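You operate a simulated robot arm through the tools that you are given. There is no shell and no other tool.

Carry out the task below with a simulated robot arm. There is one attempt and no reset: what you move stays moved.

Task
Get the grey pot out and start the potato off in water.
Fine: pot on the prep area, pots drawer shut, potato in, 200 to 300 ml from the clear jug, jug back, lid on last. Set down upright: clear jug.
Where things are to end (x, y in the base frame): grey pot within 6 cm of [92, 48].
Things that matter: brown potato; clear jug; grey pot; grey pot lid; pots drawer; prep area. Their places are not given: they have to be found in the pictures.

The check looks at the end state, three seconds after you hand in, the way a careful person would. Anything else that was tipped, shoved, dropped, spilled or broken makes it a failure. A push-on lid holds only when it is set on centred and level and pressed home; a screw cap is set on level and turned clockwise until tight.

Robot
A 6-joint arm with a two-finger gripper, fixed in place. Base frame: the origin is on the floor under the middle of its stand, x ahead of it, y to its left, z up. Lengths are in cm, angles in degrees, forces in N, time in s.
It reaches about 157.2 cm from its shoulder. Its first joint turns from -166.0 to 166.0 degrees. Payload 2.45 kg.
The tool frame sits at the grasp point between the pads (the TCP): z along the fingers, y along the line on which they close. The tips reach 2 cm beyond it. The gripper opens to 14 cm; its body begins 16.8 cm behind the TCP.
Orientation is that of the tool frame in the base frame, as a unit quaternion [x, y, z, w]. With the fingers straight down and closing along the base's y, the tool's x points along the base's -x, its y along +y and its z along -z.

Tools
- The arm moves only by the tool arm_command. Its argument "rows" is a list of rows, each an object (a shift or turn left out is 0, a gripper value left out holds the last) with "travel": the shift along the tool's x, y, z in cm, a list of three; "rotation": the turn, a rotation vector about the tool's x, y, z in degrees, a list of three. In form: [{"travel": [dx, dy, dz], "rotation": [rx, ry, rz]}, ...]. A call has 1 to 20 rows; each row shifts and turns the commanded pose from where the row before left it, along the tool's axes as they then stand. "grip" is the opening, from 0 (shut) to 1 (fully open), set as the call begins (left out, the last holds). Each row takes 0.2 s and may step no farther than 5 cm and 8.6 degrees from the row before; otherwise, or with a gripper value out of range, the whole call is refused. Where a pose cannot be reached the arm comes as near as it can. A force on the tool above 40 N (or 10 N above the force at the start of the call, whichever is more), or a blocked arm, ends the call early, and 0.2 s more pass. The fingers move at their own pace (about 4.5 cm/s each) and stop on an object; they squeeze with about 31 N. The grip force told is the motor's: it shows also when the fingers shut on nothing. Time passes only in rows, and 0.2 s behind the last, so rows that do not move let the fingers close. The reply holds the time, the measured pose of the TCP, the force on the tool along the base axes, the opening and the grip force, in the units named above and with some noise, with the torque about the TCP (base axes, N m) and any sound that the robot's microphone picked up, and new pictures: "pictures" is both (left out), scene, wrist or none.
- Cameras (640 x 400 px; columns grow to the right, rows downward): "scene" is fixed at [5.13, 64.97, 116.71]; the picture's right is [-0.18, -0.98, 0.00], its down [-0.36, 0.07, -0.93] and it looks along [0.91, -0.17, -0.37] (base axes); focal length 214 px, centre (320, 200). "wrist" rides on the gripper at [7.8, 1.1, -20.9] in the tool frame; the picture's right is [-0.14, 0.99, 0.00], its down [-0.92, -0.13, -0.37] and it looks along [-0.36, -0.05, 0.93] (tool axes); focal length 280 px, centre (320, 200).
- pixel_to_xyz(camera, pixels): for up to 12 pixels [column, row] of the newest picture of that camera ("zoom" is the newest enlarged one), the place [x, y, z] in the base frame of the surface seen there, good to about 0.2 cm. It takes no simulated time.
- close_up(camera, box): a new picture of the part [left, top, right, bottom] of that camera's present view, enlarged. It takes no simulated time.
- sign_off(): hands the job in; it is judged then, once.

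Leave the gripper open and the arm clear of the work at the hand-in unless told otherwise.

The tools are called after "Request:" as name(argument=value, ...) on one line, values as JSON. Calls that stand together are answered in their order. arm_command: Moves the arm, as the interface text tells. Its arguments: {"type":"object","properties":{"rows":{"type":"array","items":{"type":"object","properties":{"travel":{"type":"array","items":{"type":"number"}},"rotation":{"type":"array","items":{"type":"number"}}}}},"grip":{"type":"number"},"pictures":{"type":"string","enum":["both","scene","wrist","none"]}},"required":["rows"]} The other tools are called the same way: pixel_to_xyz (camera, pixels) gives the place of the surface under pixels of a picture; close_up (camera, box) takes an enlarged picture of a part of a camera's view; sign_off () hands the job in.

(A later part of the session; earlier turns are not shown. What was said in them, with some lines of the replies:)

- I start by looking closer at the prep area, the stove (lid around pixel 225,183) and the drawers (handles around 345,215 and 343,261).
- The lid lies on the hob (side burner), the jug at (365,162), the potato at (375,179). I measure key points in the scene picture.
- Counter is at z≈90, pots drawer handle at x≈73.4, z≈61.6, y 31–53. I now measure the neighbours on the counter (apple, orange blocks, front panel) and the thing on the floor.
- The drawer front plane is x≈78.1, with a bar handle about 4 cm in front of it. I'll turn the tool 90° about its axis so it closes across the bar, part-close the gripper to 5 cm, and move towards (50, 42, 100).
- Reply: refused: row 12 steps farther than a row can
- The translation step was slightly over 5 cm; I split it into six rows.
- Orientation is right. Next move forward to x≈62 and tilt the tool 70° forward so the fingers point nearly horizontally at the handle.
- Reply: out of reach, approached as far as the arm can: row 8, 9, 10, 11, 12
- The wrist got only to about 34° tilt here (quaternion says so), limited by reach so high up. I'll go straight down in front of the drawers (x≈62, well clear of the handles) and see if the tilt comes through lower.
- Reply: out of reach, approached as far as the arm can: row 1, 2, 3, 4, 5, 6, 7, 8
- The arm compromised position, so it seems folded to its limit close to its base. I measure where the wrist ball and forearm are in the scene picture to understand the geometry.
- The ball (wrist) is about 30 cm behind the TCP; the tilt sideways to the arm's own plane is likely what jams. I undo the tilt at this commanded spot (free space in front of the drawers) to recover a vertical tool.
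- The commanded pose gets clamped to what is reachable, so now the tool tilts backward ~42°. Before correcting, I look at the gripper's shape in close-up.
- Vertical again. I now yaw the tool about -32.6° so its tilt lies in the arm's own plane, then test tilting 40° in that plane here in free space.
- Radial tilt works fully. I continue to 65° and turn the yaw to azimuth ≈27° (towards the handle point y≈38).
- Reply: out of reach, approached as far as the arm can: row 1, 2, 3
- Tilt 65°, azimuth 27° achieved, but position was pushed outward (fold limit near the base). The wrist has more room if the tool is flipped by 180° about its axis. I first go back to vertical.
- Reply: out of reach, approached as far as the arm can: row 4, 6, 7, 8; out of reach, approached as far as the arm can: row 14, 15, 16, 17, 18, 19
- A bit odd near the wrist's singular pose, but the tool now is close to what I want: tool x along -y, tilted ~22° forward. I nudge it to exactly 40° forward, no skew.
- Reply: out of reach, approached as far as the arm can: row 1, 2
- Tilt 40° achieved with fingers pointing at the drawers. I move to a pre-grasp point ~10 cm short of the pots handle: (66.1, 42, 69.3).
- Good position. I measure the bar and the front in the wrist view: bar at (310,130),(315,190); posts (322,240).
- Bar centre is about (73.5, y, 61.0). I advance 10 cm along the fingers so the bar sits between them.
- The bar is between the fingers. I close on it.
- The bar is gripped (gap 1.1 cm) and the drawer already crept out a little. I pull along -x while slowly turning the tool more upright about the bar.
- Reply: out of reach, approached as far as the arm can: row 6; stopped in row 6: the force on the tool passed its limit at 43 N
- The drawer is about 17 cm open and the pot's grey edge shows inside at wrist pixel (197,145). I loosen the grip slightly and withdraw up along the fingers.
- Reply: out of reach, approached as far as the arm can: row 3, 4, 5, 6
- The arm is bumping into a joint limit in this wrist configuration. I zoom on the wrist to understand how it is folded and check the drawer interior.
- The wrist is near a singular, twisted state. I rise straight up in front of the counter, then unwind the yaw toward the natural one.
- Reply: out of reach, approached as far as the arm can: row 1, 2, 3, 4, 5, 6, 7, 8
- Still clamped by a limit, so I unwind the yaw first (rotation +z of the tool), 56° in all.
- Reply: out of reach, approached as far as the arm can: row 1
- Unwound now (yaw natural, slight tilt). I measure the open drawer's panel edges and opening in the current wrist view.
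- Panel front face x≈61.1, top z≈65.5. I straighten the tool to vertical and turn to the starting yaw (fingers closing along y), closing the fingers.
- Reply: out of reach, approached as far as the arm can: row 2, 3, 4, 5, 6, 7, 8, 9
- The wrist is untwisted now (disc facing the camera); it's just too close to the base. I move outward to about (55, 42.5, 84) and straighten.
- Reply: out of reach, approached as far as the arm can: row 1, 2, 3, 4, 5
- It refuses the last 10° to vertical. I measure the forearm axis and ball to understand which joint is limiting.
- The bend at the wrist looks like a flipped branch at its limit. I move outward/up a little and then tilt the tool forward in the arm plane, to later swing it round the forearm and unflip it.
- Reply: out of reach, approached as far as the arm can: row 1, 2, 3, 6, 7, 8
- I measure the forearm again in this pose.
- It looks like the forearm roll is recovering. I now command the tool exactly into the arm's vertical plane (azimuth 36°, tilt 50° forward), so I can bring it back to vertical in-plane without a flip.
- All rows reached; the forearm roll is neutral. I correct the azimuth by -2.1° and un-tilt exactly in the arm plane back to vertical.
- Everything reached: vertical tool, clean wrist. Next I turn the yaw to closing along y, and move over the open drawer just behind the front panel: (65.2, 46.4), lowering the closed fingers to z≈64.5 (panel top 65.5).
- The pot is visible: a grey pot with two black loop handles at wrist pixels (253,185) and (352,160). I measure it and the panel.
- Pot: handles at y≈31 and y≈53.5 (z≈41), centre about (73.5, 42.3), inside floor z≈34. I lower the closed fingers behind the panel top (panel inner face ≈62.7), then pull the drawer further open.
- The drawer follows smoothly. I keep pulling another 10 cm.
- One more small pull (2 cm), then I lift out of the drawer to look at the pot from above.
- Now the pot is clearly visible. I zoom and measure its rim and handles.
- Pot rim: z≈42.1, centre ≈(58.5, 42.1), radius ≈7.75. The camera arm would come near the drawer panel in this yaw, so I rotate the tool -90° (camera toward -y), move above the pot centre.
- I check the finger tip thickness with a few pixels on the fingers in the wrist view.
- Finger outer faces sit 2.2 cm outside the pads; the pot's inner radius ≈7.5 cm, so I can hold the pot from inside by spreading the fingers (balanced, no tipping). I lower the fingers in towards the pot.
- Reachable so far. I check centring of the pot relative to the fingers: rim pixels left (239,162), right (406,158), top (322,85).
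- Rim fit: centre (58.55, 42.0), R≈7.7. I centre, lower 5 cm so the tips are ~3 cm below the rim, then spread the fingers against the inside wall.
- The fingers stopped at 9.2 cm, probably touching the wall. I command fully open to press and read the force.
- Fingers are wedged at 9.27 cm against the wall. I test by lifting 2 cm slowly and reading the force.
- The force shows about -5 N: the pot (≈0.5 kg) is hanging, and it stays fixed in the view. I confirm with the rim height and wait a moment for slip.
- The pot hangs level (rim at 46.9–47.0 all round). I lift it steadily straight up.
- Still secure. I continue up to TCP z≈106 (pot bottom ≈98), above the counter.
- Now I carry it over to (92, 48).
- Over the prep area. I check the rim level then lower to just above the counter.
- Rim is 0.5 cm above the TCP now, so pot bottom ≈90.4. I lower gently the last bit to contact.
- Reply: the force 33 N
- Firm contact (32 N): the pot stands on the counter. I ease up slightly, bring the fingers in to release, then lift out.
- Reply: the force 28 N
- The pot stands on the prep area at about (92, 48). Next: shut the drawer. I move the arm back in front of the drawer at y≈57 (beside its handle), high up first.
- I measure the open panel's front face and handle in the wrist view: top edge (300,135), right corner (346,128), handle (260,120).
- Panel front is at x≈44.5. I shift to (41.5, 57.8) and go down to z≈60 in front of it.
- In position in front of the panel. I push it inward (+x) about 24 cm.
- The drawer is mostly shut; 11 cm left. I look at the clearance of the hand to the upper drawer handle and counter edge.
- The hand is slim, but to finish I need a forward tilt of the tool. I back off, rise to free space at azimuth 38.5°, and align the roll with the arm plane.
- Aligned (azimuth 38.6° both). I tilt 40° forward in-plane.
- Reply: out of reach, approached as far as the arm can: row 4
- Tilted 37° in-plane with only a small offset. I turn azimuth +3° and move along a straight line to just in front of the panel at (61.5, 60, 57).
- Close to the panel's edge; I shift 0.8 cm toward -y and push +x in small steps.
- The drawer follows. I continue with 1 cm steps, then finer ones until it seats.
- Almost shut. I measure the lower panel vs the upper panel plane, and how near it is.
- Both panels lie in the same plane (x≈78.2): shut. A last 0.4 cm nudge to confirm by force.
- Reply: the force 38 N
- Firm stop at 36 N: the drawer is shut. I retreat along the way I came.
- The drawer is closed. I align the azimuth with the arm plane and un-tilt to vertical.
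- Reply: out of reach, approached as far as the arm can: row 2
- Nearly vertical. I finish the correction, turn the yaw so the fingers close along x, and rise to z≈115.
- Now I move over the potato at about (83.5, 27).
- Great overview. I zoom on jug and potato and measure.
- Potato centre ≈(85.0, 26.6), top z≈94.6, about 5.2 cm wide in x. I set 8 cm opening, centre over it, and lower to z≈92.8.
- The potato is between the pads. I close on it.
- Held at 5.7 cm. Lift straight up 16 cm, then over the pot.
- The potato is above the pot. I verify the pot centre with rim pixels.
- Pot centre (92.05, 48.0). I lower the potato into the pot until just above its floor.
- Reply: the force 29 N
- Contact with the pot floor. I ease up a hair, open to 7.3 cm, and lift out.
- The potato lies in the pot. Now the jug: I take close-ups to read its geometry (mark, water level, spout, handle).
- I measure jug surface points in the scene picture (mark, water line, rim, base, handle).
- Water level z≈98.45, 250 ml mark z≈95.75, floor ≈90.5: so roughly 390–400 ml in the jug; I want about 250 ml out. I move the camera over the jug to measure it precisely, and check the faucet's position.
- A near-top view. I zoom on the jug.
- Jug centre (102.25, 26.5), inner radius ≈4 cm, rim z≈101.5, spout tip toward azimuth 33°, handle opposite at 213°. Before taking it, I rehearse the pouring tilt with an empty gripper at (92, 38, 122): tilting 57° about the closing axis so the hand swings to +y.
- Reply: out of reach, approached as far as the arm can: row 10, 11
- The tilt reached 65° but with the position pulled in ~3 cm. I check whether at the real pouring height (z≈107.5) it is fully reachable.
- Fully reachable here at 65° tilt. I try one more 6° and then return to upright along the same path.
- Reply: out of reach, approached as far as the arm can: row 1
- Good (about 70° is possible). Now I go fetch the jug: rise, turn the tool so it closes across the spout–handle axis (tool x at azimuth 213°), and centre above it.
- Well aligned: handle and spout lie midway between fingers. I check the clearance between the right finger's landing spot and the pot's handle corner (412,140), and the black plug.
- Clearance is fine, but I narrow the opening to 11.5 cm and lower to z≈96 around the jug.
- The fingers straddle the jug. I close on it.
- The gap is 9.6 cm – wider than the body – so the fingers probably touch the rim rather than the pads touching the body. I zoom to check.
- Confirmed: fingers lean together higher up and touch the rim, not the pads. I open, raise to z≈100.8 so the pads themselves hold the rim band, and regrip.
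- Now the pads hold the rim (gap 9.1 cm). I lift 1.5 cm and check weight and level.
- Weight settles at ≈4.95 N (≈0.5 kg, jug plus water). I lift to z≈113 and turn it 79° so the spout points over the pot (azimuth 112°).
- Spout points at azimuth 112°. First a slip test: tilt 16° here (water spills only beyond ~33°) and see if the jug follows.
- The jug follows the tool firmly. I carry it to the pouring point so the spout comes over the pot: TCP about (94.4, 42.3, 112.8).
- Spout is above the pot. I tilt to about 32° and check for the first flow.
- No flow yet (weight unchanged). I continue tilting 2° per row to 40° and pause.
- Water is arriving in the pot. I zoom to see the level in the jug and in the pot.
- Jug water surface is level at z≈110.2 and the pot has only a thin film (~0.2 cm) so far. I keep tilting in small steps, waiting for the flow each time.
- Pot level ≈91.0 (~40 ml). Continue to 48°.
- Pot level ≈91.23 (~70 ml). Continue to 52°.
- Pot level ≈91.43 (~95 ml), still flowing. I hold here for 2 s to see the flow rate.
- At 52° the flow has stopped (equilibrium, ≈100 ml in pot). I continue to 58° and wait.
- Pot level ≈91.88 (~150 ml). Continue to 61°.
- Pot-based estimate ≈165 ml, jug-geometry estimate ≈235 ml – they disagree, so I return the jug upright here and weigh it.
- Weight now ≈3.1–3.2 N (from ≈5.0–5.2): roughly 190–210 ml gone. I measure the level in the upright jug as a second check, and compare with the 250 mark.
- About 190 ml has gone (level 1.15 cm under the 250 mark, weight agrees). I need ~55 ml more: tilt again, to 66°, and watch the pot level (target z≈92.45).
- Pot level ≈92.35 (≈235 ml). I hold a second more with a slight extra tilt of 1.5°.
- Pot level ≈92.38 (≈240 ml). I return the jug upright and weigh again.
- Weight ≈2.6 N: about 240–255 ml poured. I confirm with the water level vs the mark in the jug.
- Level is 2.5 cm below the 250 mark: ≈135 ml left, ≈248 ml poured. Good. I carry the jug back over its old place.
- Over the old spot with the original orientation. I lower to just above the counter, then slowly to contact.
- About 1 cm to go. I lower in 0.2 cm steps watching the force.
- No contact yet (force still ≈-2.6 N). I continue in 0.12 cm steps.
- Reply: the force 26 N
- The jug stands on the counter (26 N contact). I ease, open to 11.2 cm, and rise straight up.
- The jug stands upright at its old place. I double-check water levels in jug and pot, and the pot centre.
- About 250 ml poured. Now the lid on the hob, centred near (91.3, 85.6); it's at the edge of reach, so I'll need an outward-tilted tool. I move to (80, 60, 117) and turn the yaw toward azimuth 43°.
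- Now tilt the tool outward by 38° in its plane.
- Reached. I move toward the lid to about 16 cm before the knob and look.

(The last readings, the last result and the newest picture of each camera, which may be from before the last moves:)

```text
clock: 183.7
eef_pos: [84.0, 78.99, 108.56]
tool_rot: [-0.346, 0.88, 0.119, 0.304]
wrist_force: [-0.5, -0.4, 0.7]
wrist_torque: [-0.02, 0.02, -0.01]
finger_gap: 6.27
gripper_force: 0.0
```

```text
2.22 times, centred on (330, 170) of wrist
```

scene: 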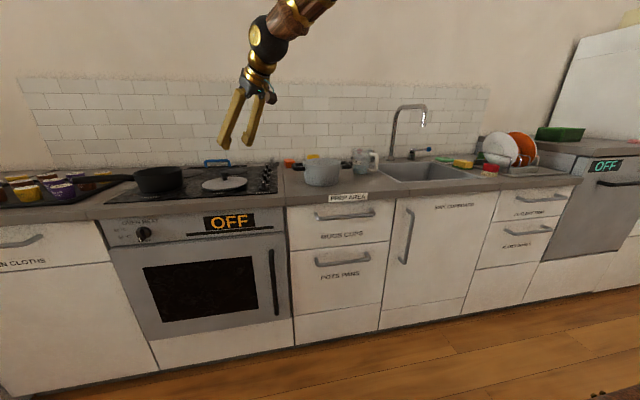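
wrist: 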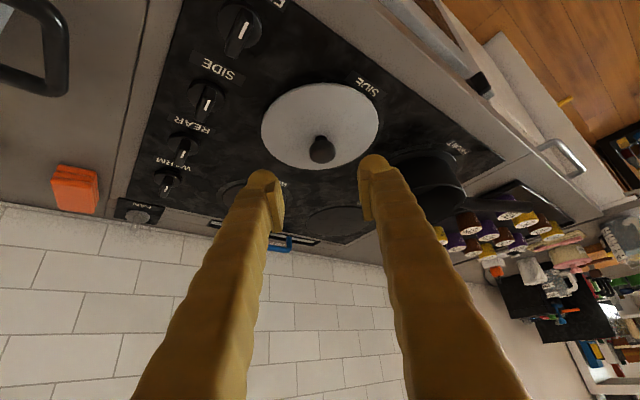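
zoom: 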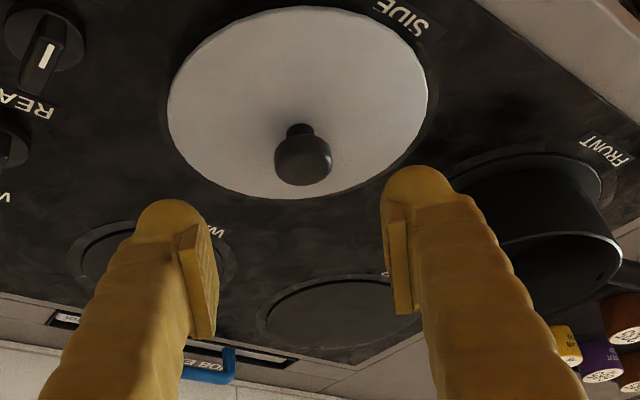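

I measure the knob, lid edges and the black pan nearby in the zoom.

Request:
pixel_to_xyz(camera="zoom", pixels=[[303, 165], [280, 160], [328, 160], [303, 145], [300, 130], [303, 182], [170, 100], [427, 105], [300, 10], [300, 195], [460, 185], [500, 240]])

Request:
pixel_to_xyz(camera="scene", pixels=[[225, 174], [225, 177], [225, 180], [220, 175], [230, 175], [203, 185], [247, 182], [225, 190], [160, 178], [183, 170]])

```text
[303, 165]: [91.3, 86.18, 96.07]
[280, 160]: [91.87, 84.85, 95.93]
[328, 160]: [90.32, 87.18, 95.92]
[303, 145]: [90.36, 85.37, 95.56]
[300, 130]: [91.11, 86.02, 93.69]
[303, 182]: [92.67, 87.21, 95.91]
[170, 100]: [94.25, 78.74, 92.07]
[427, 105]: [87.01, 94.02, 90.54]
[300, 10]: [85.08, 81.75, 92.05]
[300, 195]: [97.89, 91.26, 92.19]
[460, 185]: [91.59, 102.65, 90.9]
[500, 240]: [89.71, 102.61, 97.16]
```

```text
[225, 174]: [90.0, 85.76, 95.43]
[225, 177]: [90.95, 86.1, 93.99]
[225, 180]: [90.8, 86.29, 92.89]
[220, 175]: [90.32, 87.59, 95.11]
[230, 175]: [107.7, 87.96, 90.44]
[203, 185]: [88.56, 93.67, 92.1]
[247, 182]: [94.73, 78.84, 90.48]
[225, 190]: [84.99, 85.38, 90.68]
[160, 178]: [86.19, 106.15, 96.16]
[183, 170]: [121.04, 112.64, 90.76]
```

Knob cap centre ≈(91.3, 86.15), top z 96.07, diameter 2.8; lid radius 8. The line along the fingers leads right to it. I approach to 2 cm short.

Request:
arm_command(rows=[{"travel": [-0.02, 0.07, 3.7]}, {"travel": [-0.02, 0.07, 3.7]}, {"travel": [-0.02, 0.07, 3.7]}, {"travel": [-0.02, 0.06, 3.2]}])

Request:
close_up(camera="wrist", box=[220, 80, 440, 260])

```text
clock: 184.7
eef_pos: [90.42, 85.26, 97.35]
tool_rot: [-0.346, 0.879, 0.12, 0.305]
wrist_force: [0.7, -1.0, 1.1]
wrist_torque: [-0.04, 0.04, 0.04]
finger_gap: 6.3
gripper_force: 0.0
```

scene: 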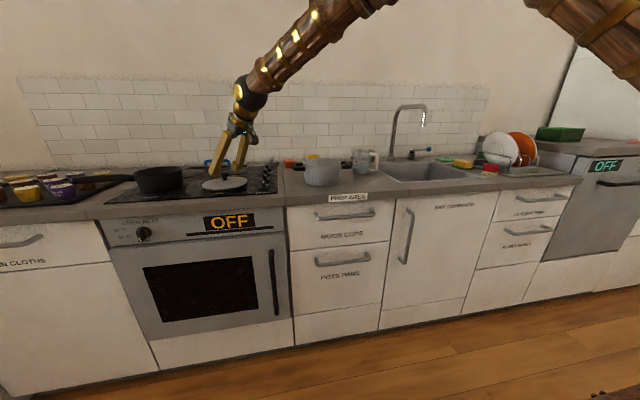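
wrist: 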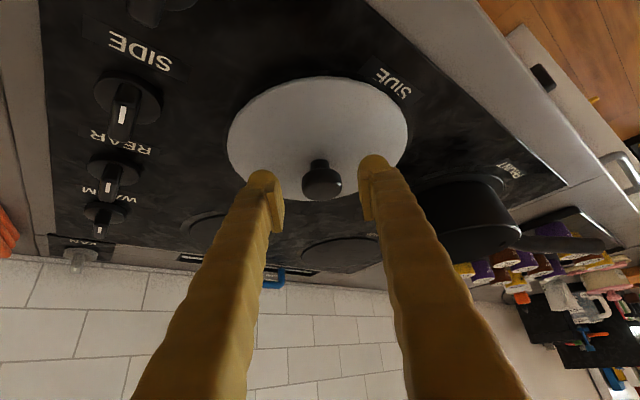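

```text
2.22 times, centred on (330, 170) of wrist
```

zoom: 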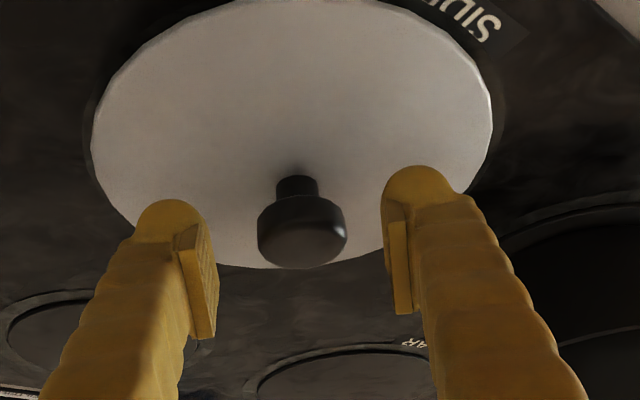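

Centred. I advance the last 2.2 cm and close on the knob.

Request:
arm_command(rows=[{"travel": [0, 0.03, 1.1]}, {"travel": [0, 0.03, 1.05]}], pictures="none")

Request:
arm_command(rows=[{}, {}, {}, {}, {}], grip=0)

Request:
close_up(camera="wrist", box=[220, 80, 440, 260])

```text
clock: 185.3
eef_pos: [91.37, 86.2, 95.63]
tool_rot: [-0.346, 0.88, 0.12, 0.303]
wrist_force: [0.6, -0.4, 0.5]
wrist_torque: [0.02, -0.02, 0.0]
finger_gap: 6.29
gripper_force: 0.1
```

```text
clock: 186.5
eef_pos: [91.5, 86.11, 95.64]
tool_rot: [-0.346, 0.879, 0.12, 0.304]
wrist_force: [-0.2, 0.5, 0.4]
wrist_torque: [0.0, -0.09, 0.04]
finger_gap: 3.4
gripper_force: 31.3
```

scene: 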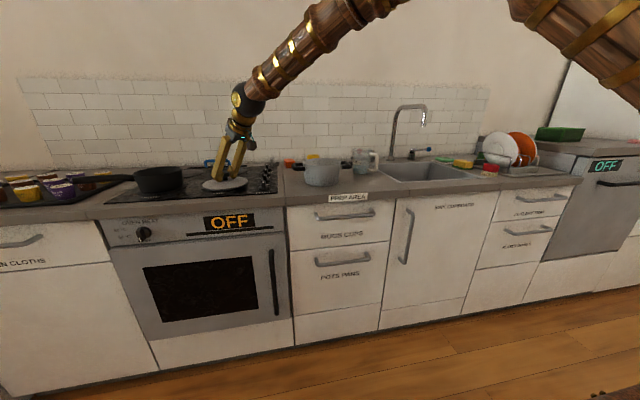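
wrist: 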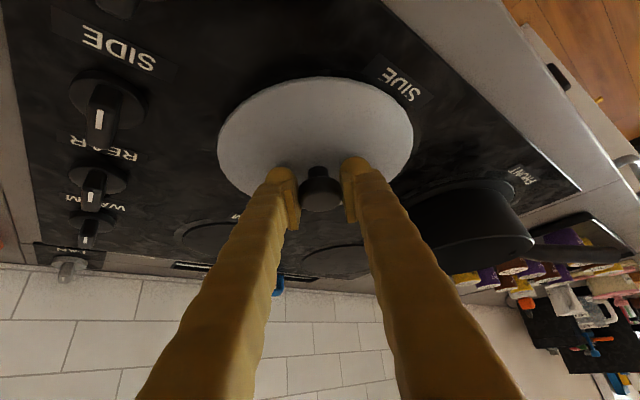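

```text
2.22 times, centred on (330, 170) of wrist
```

zoom: 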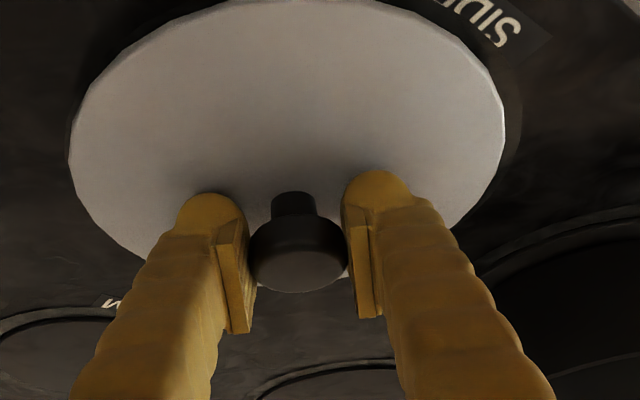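

The knob is gripped (gap 3.4 cm). I lift 2 cm straight up and check the lid's level.

Request:
arm_command(rows=[{"travel": [-0.309, 0, -0.392]}, {"travel": [-0.309, 0, -0.392]}, {"travel": [-0.309, 0, -0.392]}, {"travel": [-0.309, 0, -0.392]}, {}, {}])

Request:
close_up(camera="scene", box=[180, 120, 290, 210])

Request:
pixel_to_xyz(camera="wrist", pixels=[[235, 115], [320, 80], [395, 110], [225, 150], [405, 150], [320, 110], [260, 180], [385, 175]])

```text
clock: 187.9
eef_pos: [91.31, 86.12, 97.47]
tool_rot: [-0.346, 0.88, 0.12, 0.303]
wrist_force: [0.5, -0.9, -1.8]
wrist_torque: [0.02, -0.02, 0.0]
finger_gap: 3.4
gripper_force: 30.8
```

scene: 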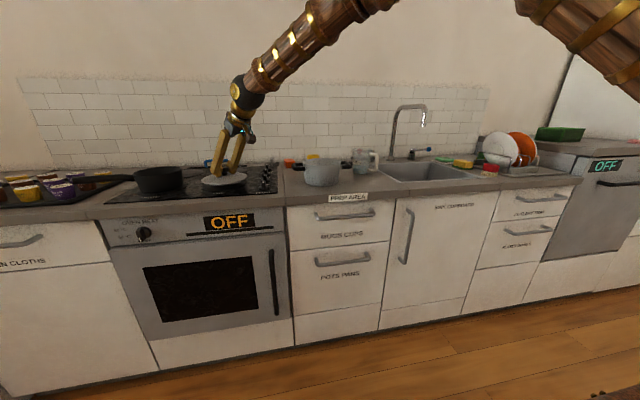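
wrist: 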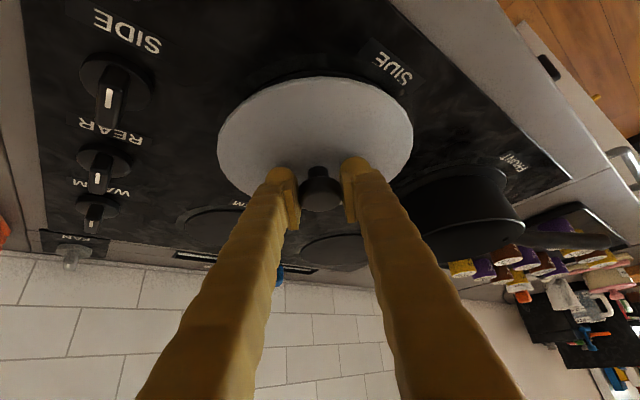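

```text
4.44 times, centred on (235, 165) of scene
```

zoom: 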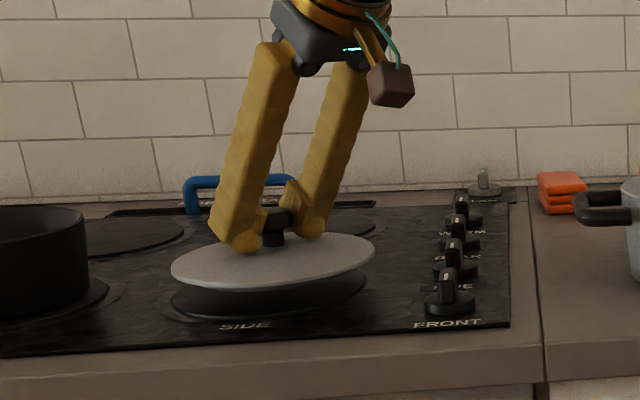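

```text
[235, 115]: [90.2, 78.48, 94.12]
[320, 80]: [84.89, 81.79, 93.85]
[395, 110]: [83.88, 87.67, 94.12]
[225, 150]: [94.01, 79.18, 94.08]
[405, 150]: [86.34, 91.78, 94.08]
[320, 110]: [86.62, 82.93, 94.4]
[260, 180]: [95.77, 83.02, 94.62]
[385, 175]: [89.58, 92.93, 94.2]
```

The lid hangs level (edge z 93.9–94.1 all round). I lift it 8.5 cm more and carry it toward the pot.

Request:
arm_command(rows=[{"travel": [-0.8, 0, -1.02]}, {"travel": [-1.3, 0, -1.65]}, {"travel": [-1.3, 0, -1.65]}, {"travel": [-1.3, 0, -1.65]}, {"travel": [-0.6, 0, -0.76]}, {"travel": [0.7, -1.0, -0.56]}, {"travel": [1.425, -2.03, -1.12]}, {"travel": [1.425, -2.03, -1.12]}, {"travel": [1.425, -2.03, -1.12]}, {"travel": [1.425, -2.03, -1.12]}, {"travel": [1.425, -2.03, -1.12]}, {"travel": [1.425, -2.03, -1.12]}, {"travel": [1.425, -2.03, -1.12]}, {"travel": [1.425, -2.03, -1.12]}, {"travel": [1.425, -2.03, -1.12]}, {"travel": [1.425, -2.03, -1.12]}, {"travel": [1.0, -1.4, -0.77]}])

```text
clock: 191.5
eef_pos: [91.91, 55.8, 106.16]
tool_rot: [-0.347, 0.879, 0.12, 0.304]
wrist_force: [0.1, 0.4, -1.8]
wrist_torque: [0.01, -0.03, 0.03]
finger_gap: 3.38
gripper_force: 31.3
```

scene: 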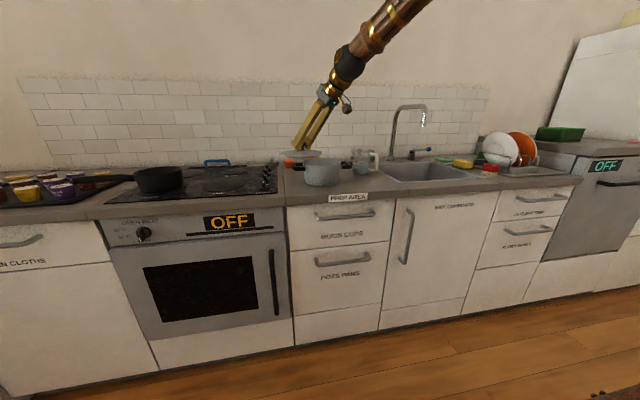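
wrist: 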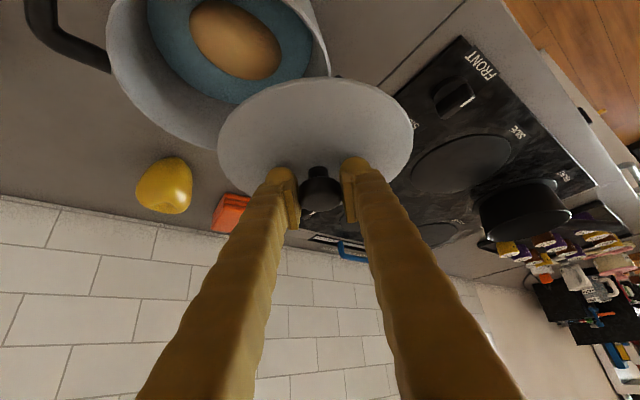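

I zoom to measure the lid's edge circle accurately, to know its centre relative to the tool.

Request:
close_up(camera="wrist", box=[200, 60, 430, 220])

```text
2.50 times, centred on (315, 140) of wrist
```

zoom: 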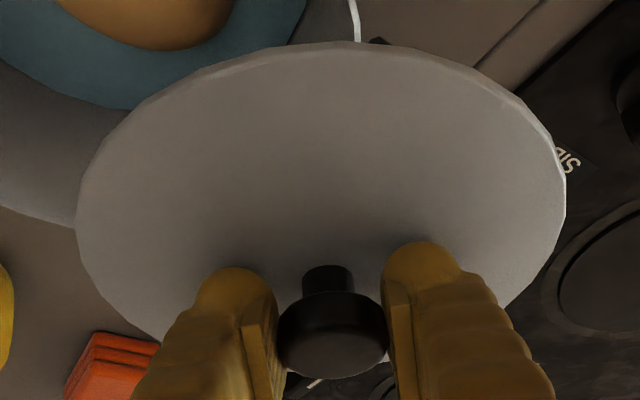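

Request:
pixel_to_xyz(camera="zoom", pixels=[[80, 220], [110, 150], [180, 88], [280, 52], [360, 46], [450, 68], [520, 115], [562, 190], [555, 260], [520, 300], [105, 290], [150, 335]])

```text
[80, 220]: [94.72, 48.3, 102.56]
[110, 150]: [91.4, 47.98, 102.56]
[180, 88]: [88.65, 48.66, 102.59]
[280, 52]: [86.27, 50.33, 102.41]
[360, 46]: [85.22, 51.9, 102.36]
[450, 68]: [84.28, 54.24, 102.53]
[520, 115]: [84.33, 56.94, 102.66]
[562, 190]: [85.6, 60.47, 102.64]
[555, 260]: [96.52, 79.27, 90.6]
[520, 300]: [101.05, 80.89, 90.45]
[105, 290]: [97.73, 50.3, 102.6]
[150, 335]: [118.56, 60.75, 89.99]
```

Lid circle: centre (92.1, 55.8), R≈7.92, level, edge at TCP−3.6. I also re-measure the pot rim visible here to get its exact centre.

Request:
close_up(camera="wrist", box=[90, 0, 350, 160])

```text
2.46 times, centred on (220, 80) of wrist
```

zoom: 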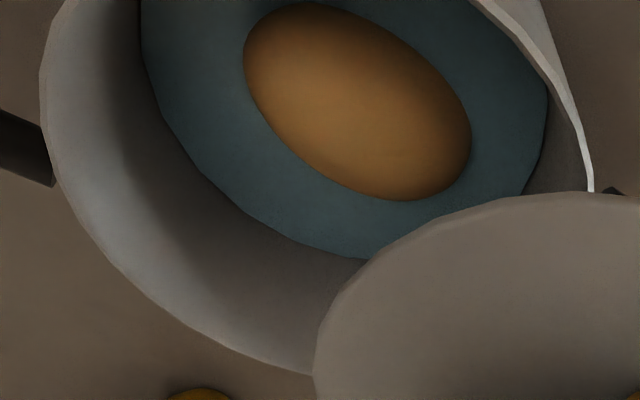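

Request:
pixel_to_xyz(camera="zoom", pixels=[[43, 90], [55, 170], [90, 240], [140, 295], [200, 338], [260, 364], [300, 374], [555, 55], [575, 100], [588, 150], [592, 185], [520, 15]])

```text
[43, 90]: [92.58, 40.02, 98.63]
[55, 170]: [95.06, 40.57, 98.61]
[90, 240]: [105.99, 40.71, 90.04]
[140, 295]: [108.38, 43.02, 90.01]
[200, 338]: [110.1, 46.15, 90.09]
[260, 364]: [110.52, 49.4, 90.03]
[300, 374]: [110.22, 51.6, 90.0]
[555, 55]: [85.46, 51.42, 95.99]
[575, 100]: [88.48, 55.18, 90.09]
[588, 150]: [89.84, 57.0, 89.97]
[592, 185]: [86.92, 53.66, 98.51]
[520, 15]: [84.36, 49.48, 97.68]
```

Request:
pixel_to_xyz(camera="zoom", pixels=[[97, 236], [147, 290], [206, 332], [265, 358], [303, 368], [545, 45], [568, 92], [583, 135], [590, 170], [48, 130], [70, 200], [45, 60]])

```text
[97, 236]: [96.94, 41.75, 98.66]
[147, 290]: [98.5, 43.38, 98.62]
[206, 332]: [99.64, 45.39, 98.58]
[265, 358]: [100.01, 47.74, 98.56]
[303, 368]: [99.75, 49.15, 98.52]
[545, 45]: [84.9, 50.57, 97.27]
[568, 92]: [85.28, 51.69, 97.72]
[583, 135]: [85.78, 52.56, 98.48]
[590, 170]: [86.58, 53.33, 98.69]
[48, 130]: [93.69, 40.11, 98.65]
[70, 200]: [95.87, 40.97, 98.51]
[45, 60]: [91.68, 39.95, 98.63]
```

Pot rim circle: centre ≈(92.1, 47.85), R≈7.84. The lid centre must shift by (0, −7.95). I move it there.

Request:
arm_command(rows=[{"travel": [0.53, -0.73, -0.42]}, {"travel": [1.07, -1.46, -0.84]}, {"travel": [1.07, -1.46, -0.84]}, {"travel": [1.07, -1.46, -0.84]}, {"travel": [0.51, -0.71, -0.41]}, {}, {}])

Request:
close_up(camera="wrist", box=[200, 60, 430, 220])

Request:
pixel_to_xyz(camera="zoom", pixels=[[80, 220], [110, 150], [180, 88], [280, 52], [360, 46], [450, 68], [520, 115], [560, 190], [105, 290], [553, 250]])

```text
clock: 193.1
eef_pos: [92.04, 48.0, 106.02]
tool_rot: [-0.346, 0.88, 0.12, 0.303]
wrist_force: [0.2, 0.8, -1.7]
wrist_torque: [0.03, 0.01, 0.03]
finger_gap: 3.35
gripper_force: 30.4
```

scene: 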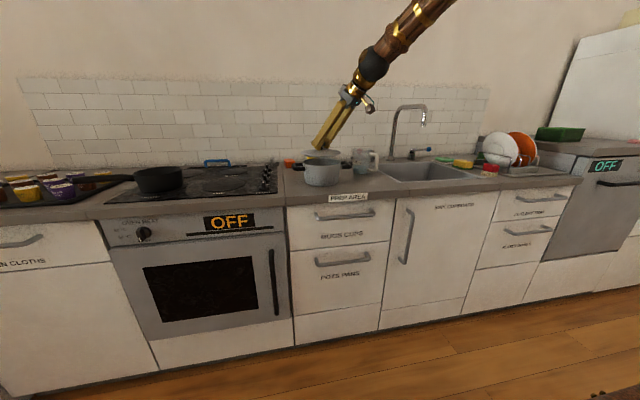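
wrist: 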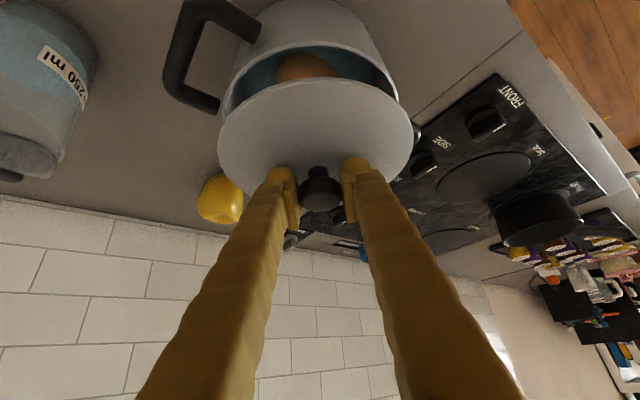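

```text
2.50 times, centred on (315, 140) of wrist
```

zoom: 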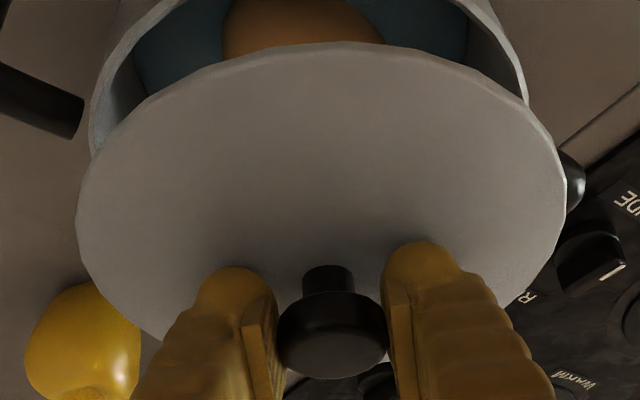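

```text
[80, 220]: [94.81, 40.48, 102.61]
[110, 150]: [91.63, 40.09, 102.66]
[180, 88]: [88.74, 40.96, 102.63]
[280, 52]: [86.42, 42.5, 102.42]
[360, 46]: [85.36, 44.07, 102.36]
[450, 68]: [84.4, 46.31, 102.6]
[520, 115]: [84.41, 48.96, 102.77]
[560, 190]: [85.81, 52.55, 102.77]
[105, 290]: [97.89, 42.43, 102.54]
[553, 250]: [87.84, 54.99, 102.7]
```

Lid centre (92.2, 47.9) vs pot (92.1, 47.85): I correct by −0.1 in x and lower 2 cm.

Request:
arm_command(rows=[{"travel": [0.084, 0.031, -0.066]}, {"travel": [0.309, 0, 0.393]}, {"travel": [0.309, 0, 0.393]}, {"travel": [0.309, 0, 0.393]}, {"travel": [0.309, 0, 0.393]}, {}])

Request:
close_up(camera="scene", box=[280, 120, 390, 200])

Request:
close_up(camera="wrist", box=[200, 40, 430, 220])

```text
clock: 194.5
eef_pos: [91.98, 47.75, 104.28]
tool_rot: [-0.346, 0.879, 0.12, 0.304]
wrist_force: [-0.3, 0.0, -1.1]
wrist_torque: [-0.01, -0.01, 0.0]
finger_gap: 3.34
gripper_force: 31.4
```

scene: 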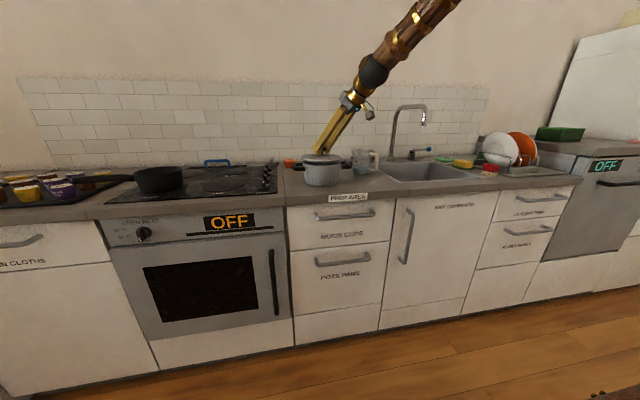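
wrist: 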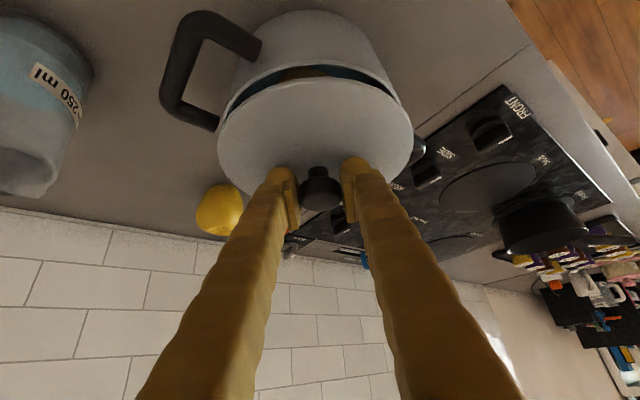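

```text
5.00 times, centred on (335, 160) of scene
```

zoom: 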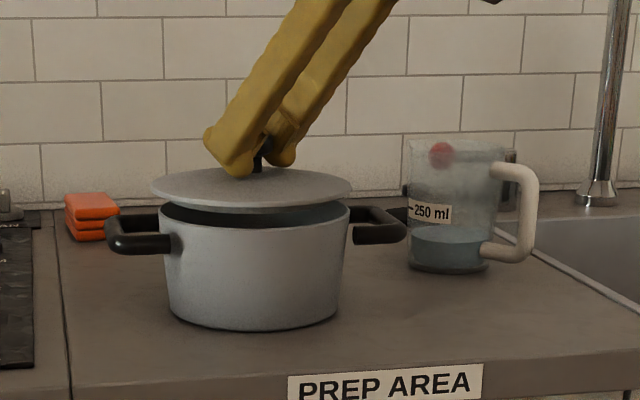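

```text
2.22 times, centred on (315, 130) of wrist
```

zoom: 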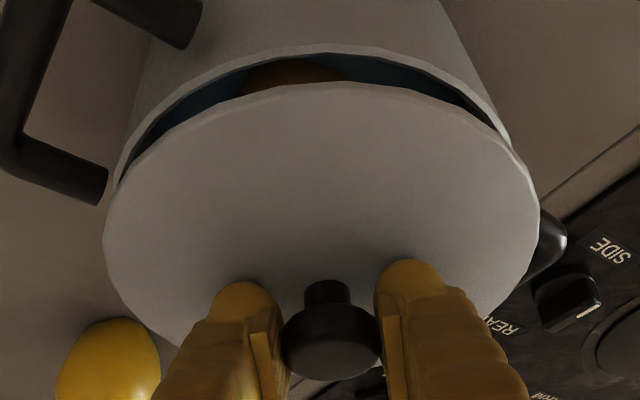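

Lid is ~1.7 cm above the pot and looks centred. I verify the lid centre numerically once more.

Request:
pixel_to_xyz(camera="zoom", pixels=[[108, 240], [120, 200], [160, 148], [230, 105], [320, 85], [400, 93], [470, 122], [520, 170], [535, 220], [115, 270], [140, 310], [525, 260]])

```text
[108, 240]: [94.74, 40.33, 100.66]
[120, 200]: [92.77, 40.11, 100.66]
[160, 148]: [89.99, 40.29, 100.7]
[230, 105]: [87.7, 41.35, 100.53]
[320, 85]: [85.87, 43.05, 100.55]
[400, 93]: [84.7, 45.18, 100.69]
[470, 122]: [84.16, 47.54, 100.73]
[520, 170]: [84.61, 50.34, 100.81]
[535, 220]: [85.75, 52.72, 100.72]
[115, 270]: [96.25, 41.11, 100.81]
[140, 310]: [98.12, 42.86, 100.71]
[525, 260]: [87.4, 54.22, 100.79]
```

Centred within 0.1 cm and level. I lower in small steps onto the rim, reading the force.

Request:
arm_command(rows=[{"travel": [0.185, 0, 0.236]}, {"travel": [0.185, 0, 0.236]}, {"travel": [0.185, 0, 0.236]}, {}], pictures="none")

Request:
arm_command(rows=[{"travel": [0.123, 0, 0.157]}, {}], pictures="none")

Request:
arm_command(rows=[{"travel": [0.123, 0, 0.157]}, {}], pictures="none")

```text
clock: 195.5
eef_pos: [91.97, 47.81, 103.37]
tool_rot: [-0.346, 0.88, 0.119, 0.303]
wrist_force: [0.3, -0.3, -1.5]
wrist_torque: [0.04, 0.02, 0.03]
finger_gap: 3.36
gripper_force: 30.3
```

```text
clock: 196.1
eef_pos: [91.9, 47.78, 103.04]
tool_rot: [-0.346, 0.88, 0.12, 0.303]
wrist_force: [0.4, 0.0, -1.3]
wrist_torque: [0.02, 0.0, -0.01]
finger_gap: 3.32
gripper_force: 31.0
```

```text
clock: 196.7
eef_pos: [91.92, 47.8, 102.9]
tool_rot: [-0.347, 0.879, 0.121, 0.304]
wrist_force: [-0.1, 0.0, -0.8]
wrist_torque: [0.0, 0.02, 0.02]
finger_gap: 3.33
gripper_force: 30.7
```

The lid's flange is entering the pot without contact. Continue.

Request:
arm_command(rows=[{"travel": [0.093, 0, 0.118]}, {}], pictures="none")

Request:
arm_command(rows=[{"travel": [0.093, 0, 0.118]}, {}], pictures="none")

Request:
arm_command(rows=[{"travel": [0.093, 0, 0.118]}, {}], pictures="none")

Request:
close_up(camera="scene", box=[280, 120, 390, 200])

```text
clock: 197.3
eef_pos: [91.94, 47.82, 102.73]
tool_rot: [-0.346, 0.879, 0.12, 0.304]
wrist_force: [0.1, 0.5, -1.3]
wrist_torque: [0.02, -0.01, -0.02]
finger_gap: 3.31
gripper_force: 31.3
```

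```text
clock: 197.9
eef_pos: [91.92, 47.85, 102.58]
tool_rot: [-0.346, 0.88, 0.119, 0.304]
wrist_force: [0.7, -0.6, -1.5]
wrist_torque: [-0.02, 0.01, 0.02]
finger_gap: 3.29
gripper_force: 30.8
```

```text
clock: 198.5
eef_pos: [91.95, 47.86, 102.48]
tool_rot: [-0.346, 0.88, 0.119, 0.304]
wrist_force: [1.7, 1.1, 3.5]
wrist_torque: [-0.15, -0.5, 0.17]
finger_gap: 3.31
gripper_force: 31.1
```

```text
5.00 times, centred on (335, 160) of scene
```

zoom: 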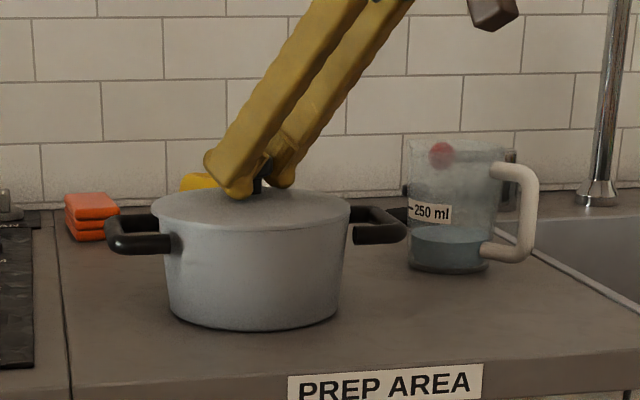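

First contact (3.5 N). I now press down in small steps, listening for a click and watching the force.

Request:
arm_command(rows=[{"travel": [0.074, 0, 0.094]}, {}], pictures="none")

Request:
arm_command(rows=[{"travel": [0.074, 0, 0.094]}, {}], pictures="none")

Request:
arm_command(rows=[{"travel": [0.05, 0, 0.063]}, {}], pictures="none")

```text
clock: 199.1
eef_pos: [91.87, 47.87, 102.43]
tool_rot: [-0.346, 0.879, 0.121, 0.304]
wrist_force: [0.1, 4.5, 13.8]
wrist_torque: [0.09, -0.08, 0.2]
finger_gap: 3.35
gripper_force: 30.9
```

```text
clock: 199.7
eef_pos: [91.94, 47.95, 102.41]
tool_rot: [-0.347, 0.879, 0.121, 0.304]
wrist_force: [-5.6, 5.2, 26.2]
wrist_torque: [0.23, -0.09, 0.19]
finger_gap: 3.33
gripper_force: 30.7
```

```text
clock: 200.3
eef_pos: [92.03, 47.82, 102.38]
tool_rot: [-0.346, 0.879, 0.12, 0.304]
wrist_force: [-6.0, 8.1, 26.3]
wrist_torque: [0.27, -0.07, 0.13]
finger_gap: 3.3
gripper_force: 30.7
```

26 N pressed, no more sinking. I look at the seam between lid and pot and measure lid edge height.

Request:
close_up(camera="scene", box=[295, 145, 365, 195])

Request:
close_up(camera="wrist", box=[200, 40, 430, 220])

Request:
pixel_to_xyz(camera="zoom", pixels=[[108, 240], [120, 200], [160, 148], [230, 105], [320, 85], [400, 93], [470, 122], [520, 170], [535, 220], [115, 270], [140, 310], [525, 260]])

```text
8.00 times, centred on (330, 170) of scene
```

zoom: 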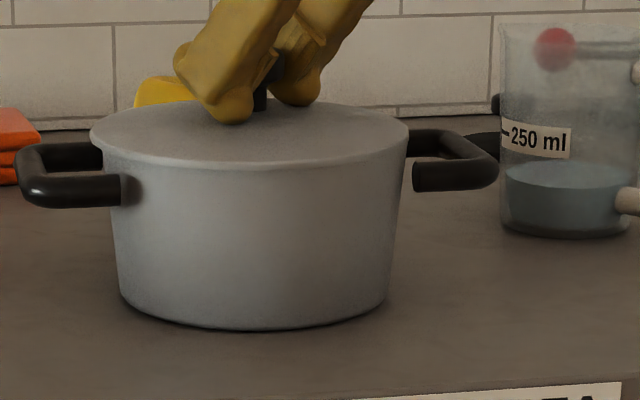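

```text
2.22 times, centred on (315, 130) of wrist
```

zoom: 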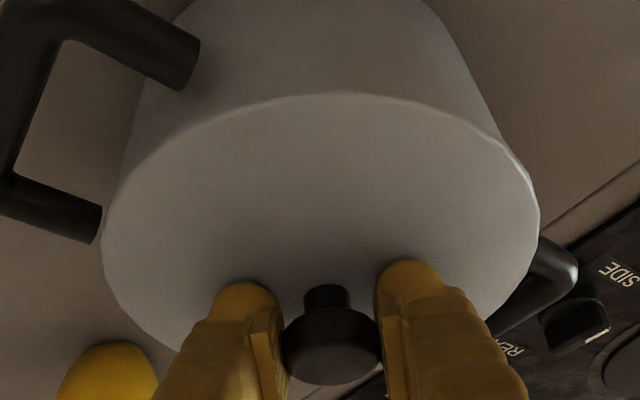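

```text
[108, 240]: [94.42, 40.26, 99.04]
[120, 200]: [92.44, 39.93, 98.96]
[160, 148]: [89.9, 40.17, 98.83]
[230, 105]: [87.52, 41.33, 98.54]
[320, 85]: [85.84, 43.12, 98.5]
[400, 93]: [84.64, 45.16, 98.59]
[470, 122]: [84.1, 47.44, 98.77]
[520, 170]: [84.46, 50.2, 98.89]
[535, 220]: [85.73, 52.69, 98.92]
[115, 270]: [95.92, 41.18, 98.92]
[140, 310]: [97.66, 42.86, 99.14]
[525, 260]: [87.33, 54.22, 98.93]
```

The lid sits flush (edge 98.9–99.1 all round). I press a touch harder to be sure.

Request:
arm_command(rows=[{"travel": [0.05, 0, 0.063]}, {}, {}], pictures="none")

Request:
arm_command(rows=[{"travel": [0.04, 0, 0.05]}, {}, {}], pictures="none")

```text
clock: 201.1
eef_pos: [91.88, 47.71, 102.09]
tool_rot: [-0.346, 0.879, 0.12, 0.304]
wrist_force: [-9.2, 5.1, 29.8]
wrist_torque: [0.3, -0.01, 0.11]
finger_gap: 3.31
gripper_force: 31.8
```

```text
clock: 201.9
eef_pos: [91.97, 47.81, 102.2]
tool_rot: [-0.346, 0.879, 0.12, 0.304]
wrist_force: [-7.4, 0.0, 33.5]
wrist_torque: [0.19, 0.07, 0.14]
finger_gap: 3.31
gripper_force: 31.3
```

Pressed to 33 N. I ease off the load, then open the fingers and withdraw along the fingers.

Request:
arm_command(rows=[{"travel": [-0.09, 0, -0.115]}, {}], pictures="none")

Request:
arm_command(rows=[{"travel": [-0.06, 0, -0.08]}, {}], pictures="none")

```text
clock: 202.5
eef_pos: [91.8, 47.7, 102.01]
tool_rot: [-0.347, 0.879, 0.12, 0.303]
wrist_force: [5.2, -1.0, 15.3]
wrist_torque: [0.15, -0.14, -0.12]
finger_gap: 3.32
gripper_force: 31.5
```

```text
clock: 203.1
eef_pos: [91.83, 47.87, 102.03]
tool_rot: [-0.346, 0.88, 0.12, 0.303]
wrist_force: [1.0, -0.7, 1.8]
wrist_torque: [0.06, 0.15, 0.06]
finger_gap: 3.31
gripper_force: 30.4
```

Load is nearly zero. I open the fingers and back off along their axis.

Request:
arm_command(rows=[{}, {}, {}, {"travel": [0, 0, -1.5]}, {"travel": [0, 0, -3]}, {"travel": [0, 0, -4]}], grip=0.45)

Request:
close_up(camera="scene", box=[280, 130, 390, 200])

Request:
close_up(camera="wrist", box=[200, 40, 430, 220])

```text
clock: 204.5
eef_pos: [87.97, 44.18, 108.76]
tool_rot: [-0.346, 0.88, 0.119, 0.303]
wrist_force: [0.4, -0.2, 0.6]
wrist_torque: [0.05, -0.03, -0.04]
finger_gap: 6.29
gripper_force: 0.2
```

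scene: 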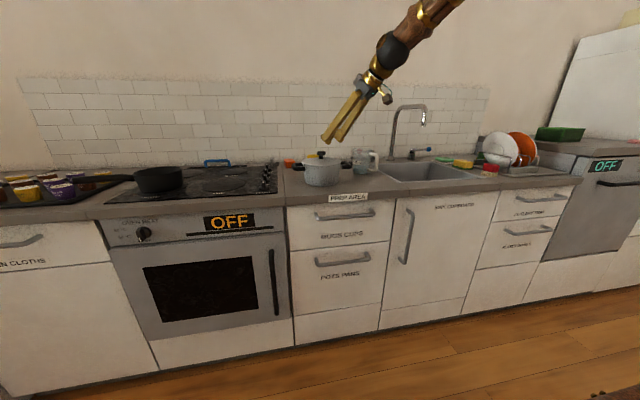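
wrist: 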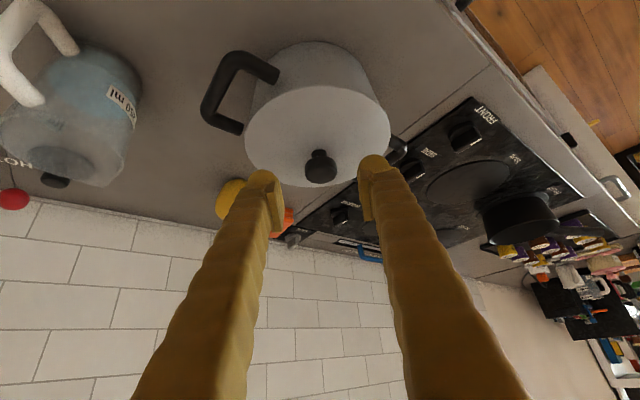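

```text
5.71 times, centred on (335, 165) of scene
```

zoom: 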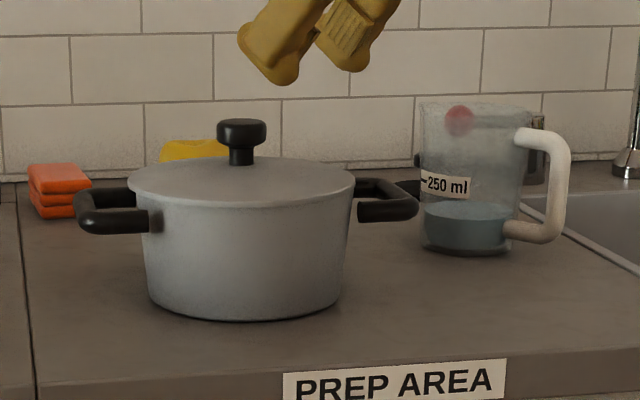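

```text
2.22 times, centred on (315, 130) of wrist
```

zoom: 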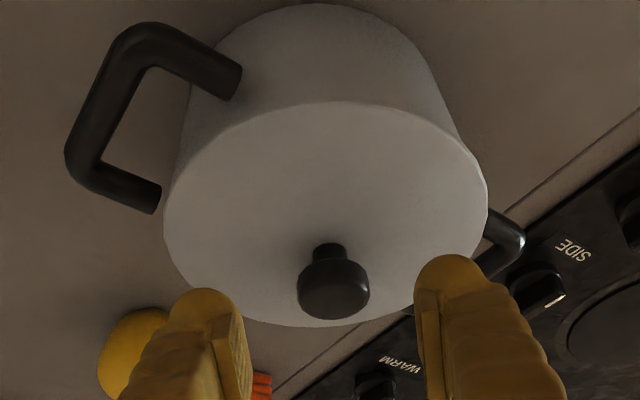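

Lid is on, centred and level. I measure knob top and edge heights after release.

Request:
pixel_to_xyz(camera="zoom", pixels=[[333, 285], [170, 230], [200, 165], [300, 106], [400, 116], [470, 165], [483, 210], [180, 270], [240, 320], [330, 322], [330, 200], [470, 250]])

```text
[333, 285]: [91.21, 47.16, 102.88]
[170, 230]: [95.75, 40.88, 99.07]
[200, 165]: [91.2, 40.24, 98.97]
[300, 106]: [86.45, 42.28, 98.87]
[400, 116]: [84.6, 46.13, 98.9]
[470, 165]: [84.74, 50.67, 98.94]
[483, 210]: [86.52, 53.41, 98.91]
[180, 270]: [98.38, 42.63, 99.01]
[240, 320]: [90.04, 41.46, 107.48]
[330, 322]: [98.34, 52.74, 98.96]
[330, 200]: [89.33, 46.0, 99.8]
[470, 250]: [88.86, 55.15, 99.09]
```

Everything level: knob top 102.9, edges 98.9–99.1. I withdraw the arm up and back, opening the gripper fully.

Request:
arm_command(rows=[{"travel": [0, 0, -4]}, {"travel": [0, 0, -4]}, {"travel": [0, 0, -4]}, {"travel": [0, 0, -4]}, {"travel": [0, 0, -4]}, {}], grip=1)

Request:
close_up(camera="scene", box=[260, 130, 420, 310])

Request:
pixel_to_xyz(camera="scene", pixels=[[300, 240], [310, 255], [370, 240], [375, 270], [340, 295], [300, 330], [345, 235], [365, 168], [322, 160], [330, 155]])

```text
clock: 205.9
eef_pos: [78.98, 35.71, 124.77]
tool_rot: [-0.347, 0.879, 0.12, 0.303]
wrist_force: [0.5, 0.5, 0.2]
wrist_torque: [-0.01, -0.01, 0.0]
finger_gap: 14.0
gripper_force: 0.0
```

scene: 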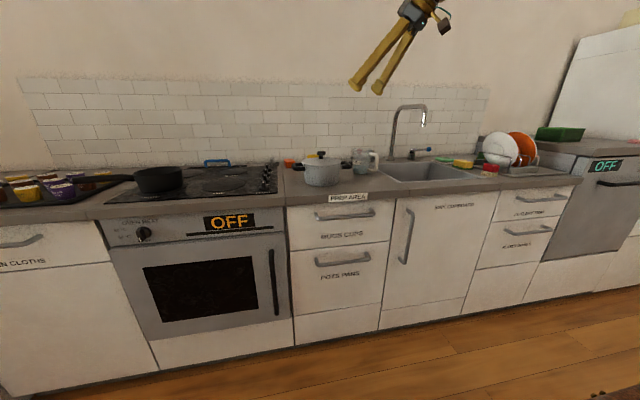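
wrist: 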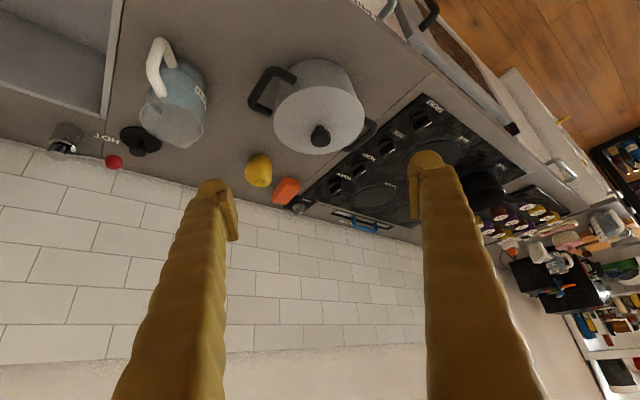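

```text
2.22 times, centred on (340, 220) of scene
```

zoom: 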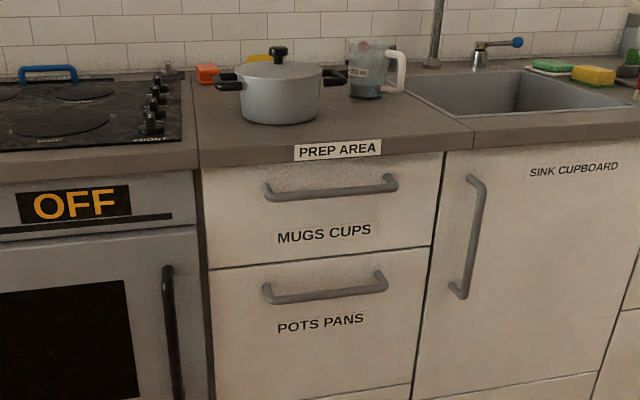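

```text
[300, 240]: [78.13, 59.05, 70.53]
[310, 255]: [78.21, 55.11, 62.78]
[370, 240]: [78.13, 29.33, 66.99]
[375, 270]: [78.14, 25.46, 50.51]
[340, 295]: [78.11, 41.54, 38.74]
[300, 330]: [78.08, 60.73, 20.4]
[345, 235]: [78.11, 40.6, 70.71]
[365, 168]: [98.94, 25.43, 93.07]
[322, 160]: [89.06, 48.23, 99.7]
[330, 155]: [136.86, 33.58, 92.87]
```

Drawer flush at x≈78.1, jug upright, pot lidded on the prep area, nothing else disturbed. I retreat a little more and then hand in.

Request:
arm_command(rows=[{"travel": [0, 0, -4]}, {"travel": [0, 0, -4]}, {"travel": [0, 0, -3]}, {}, {}], pictures="scene")

Request:
close_up(camera="scene", box=[280, 130, 390, 200])

```text
clock: 207.1
eef_pos: [74.04, 31.28, 133.33]
tool_rot: [-0.346, 0.88, 0.119, 0.303]
wrist_force: [0.4, 0.0, -0.3]
wrist_torque: [0.01, 0.0, -0.02]
finger_gap: 13.99
gripper_force: 0.1
```

scene: 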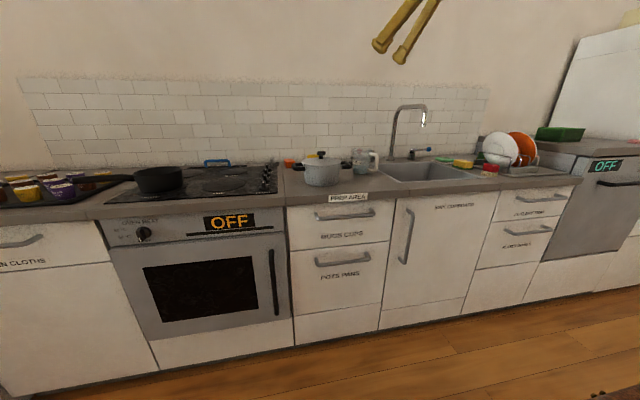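

```text
5.71 times, centred on (335, 165) of scene
```

zoom: 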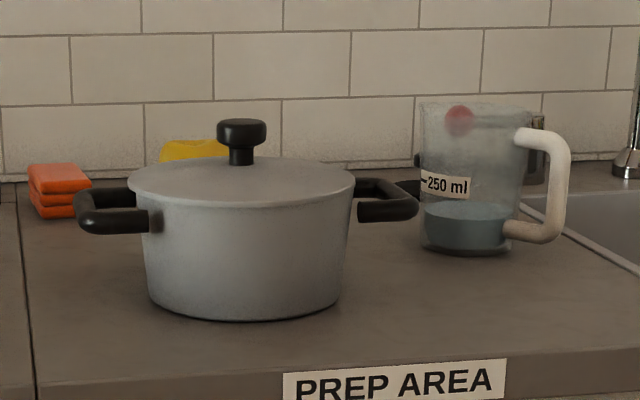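

The final picture shows the pot with its lid seated at about (92, 48) and the jug upright at its place with about 135 ml left. The drawer is shut, the gripper is open and the arm is clear. I hand in.

Request:
sign_off()

```text
The job is handed in.
```

The grey pot is on the prep area at about (92, 48), with the potato and about 250 ml of water in it and the lid on. I've handed the job in; no result has come back yet.

- **Drawer:** the pots drawer is shut, and its front lines up with the drawer above.
- **Water:** I estimate 240–255 ml went in. The jug weighed about 2.4 N less afterwards, and the level left against its 250 ml mark gives the same figure. The reading is somewhat noisy, but well inside 200–300 ml.
- **Jug:** the clear jug is back at its old spot, upright, with its spout and handle facing the way they did before.
- **Lid:** it went on last, within about 0.1 cm of centre. It sits level all round and was pressed down with about 33 N. I heard no click, and it sank no further when pressed harder.
- **Surroundings:** the last pictures show no spilled water and nothing else out of place. The gripper is open and the arm is clear of the counter.
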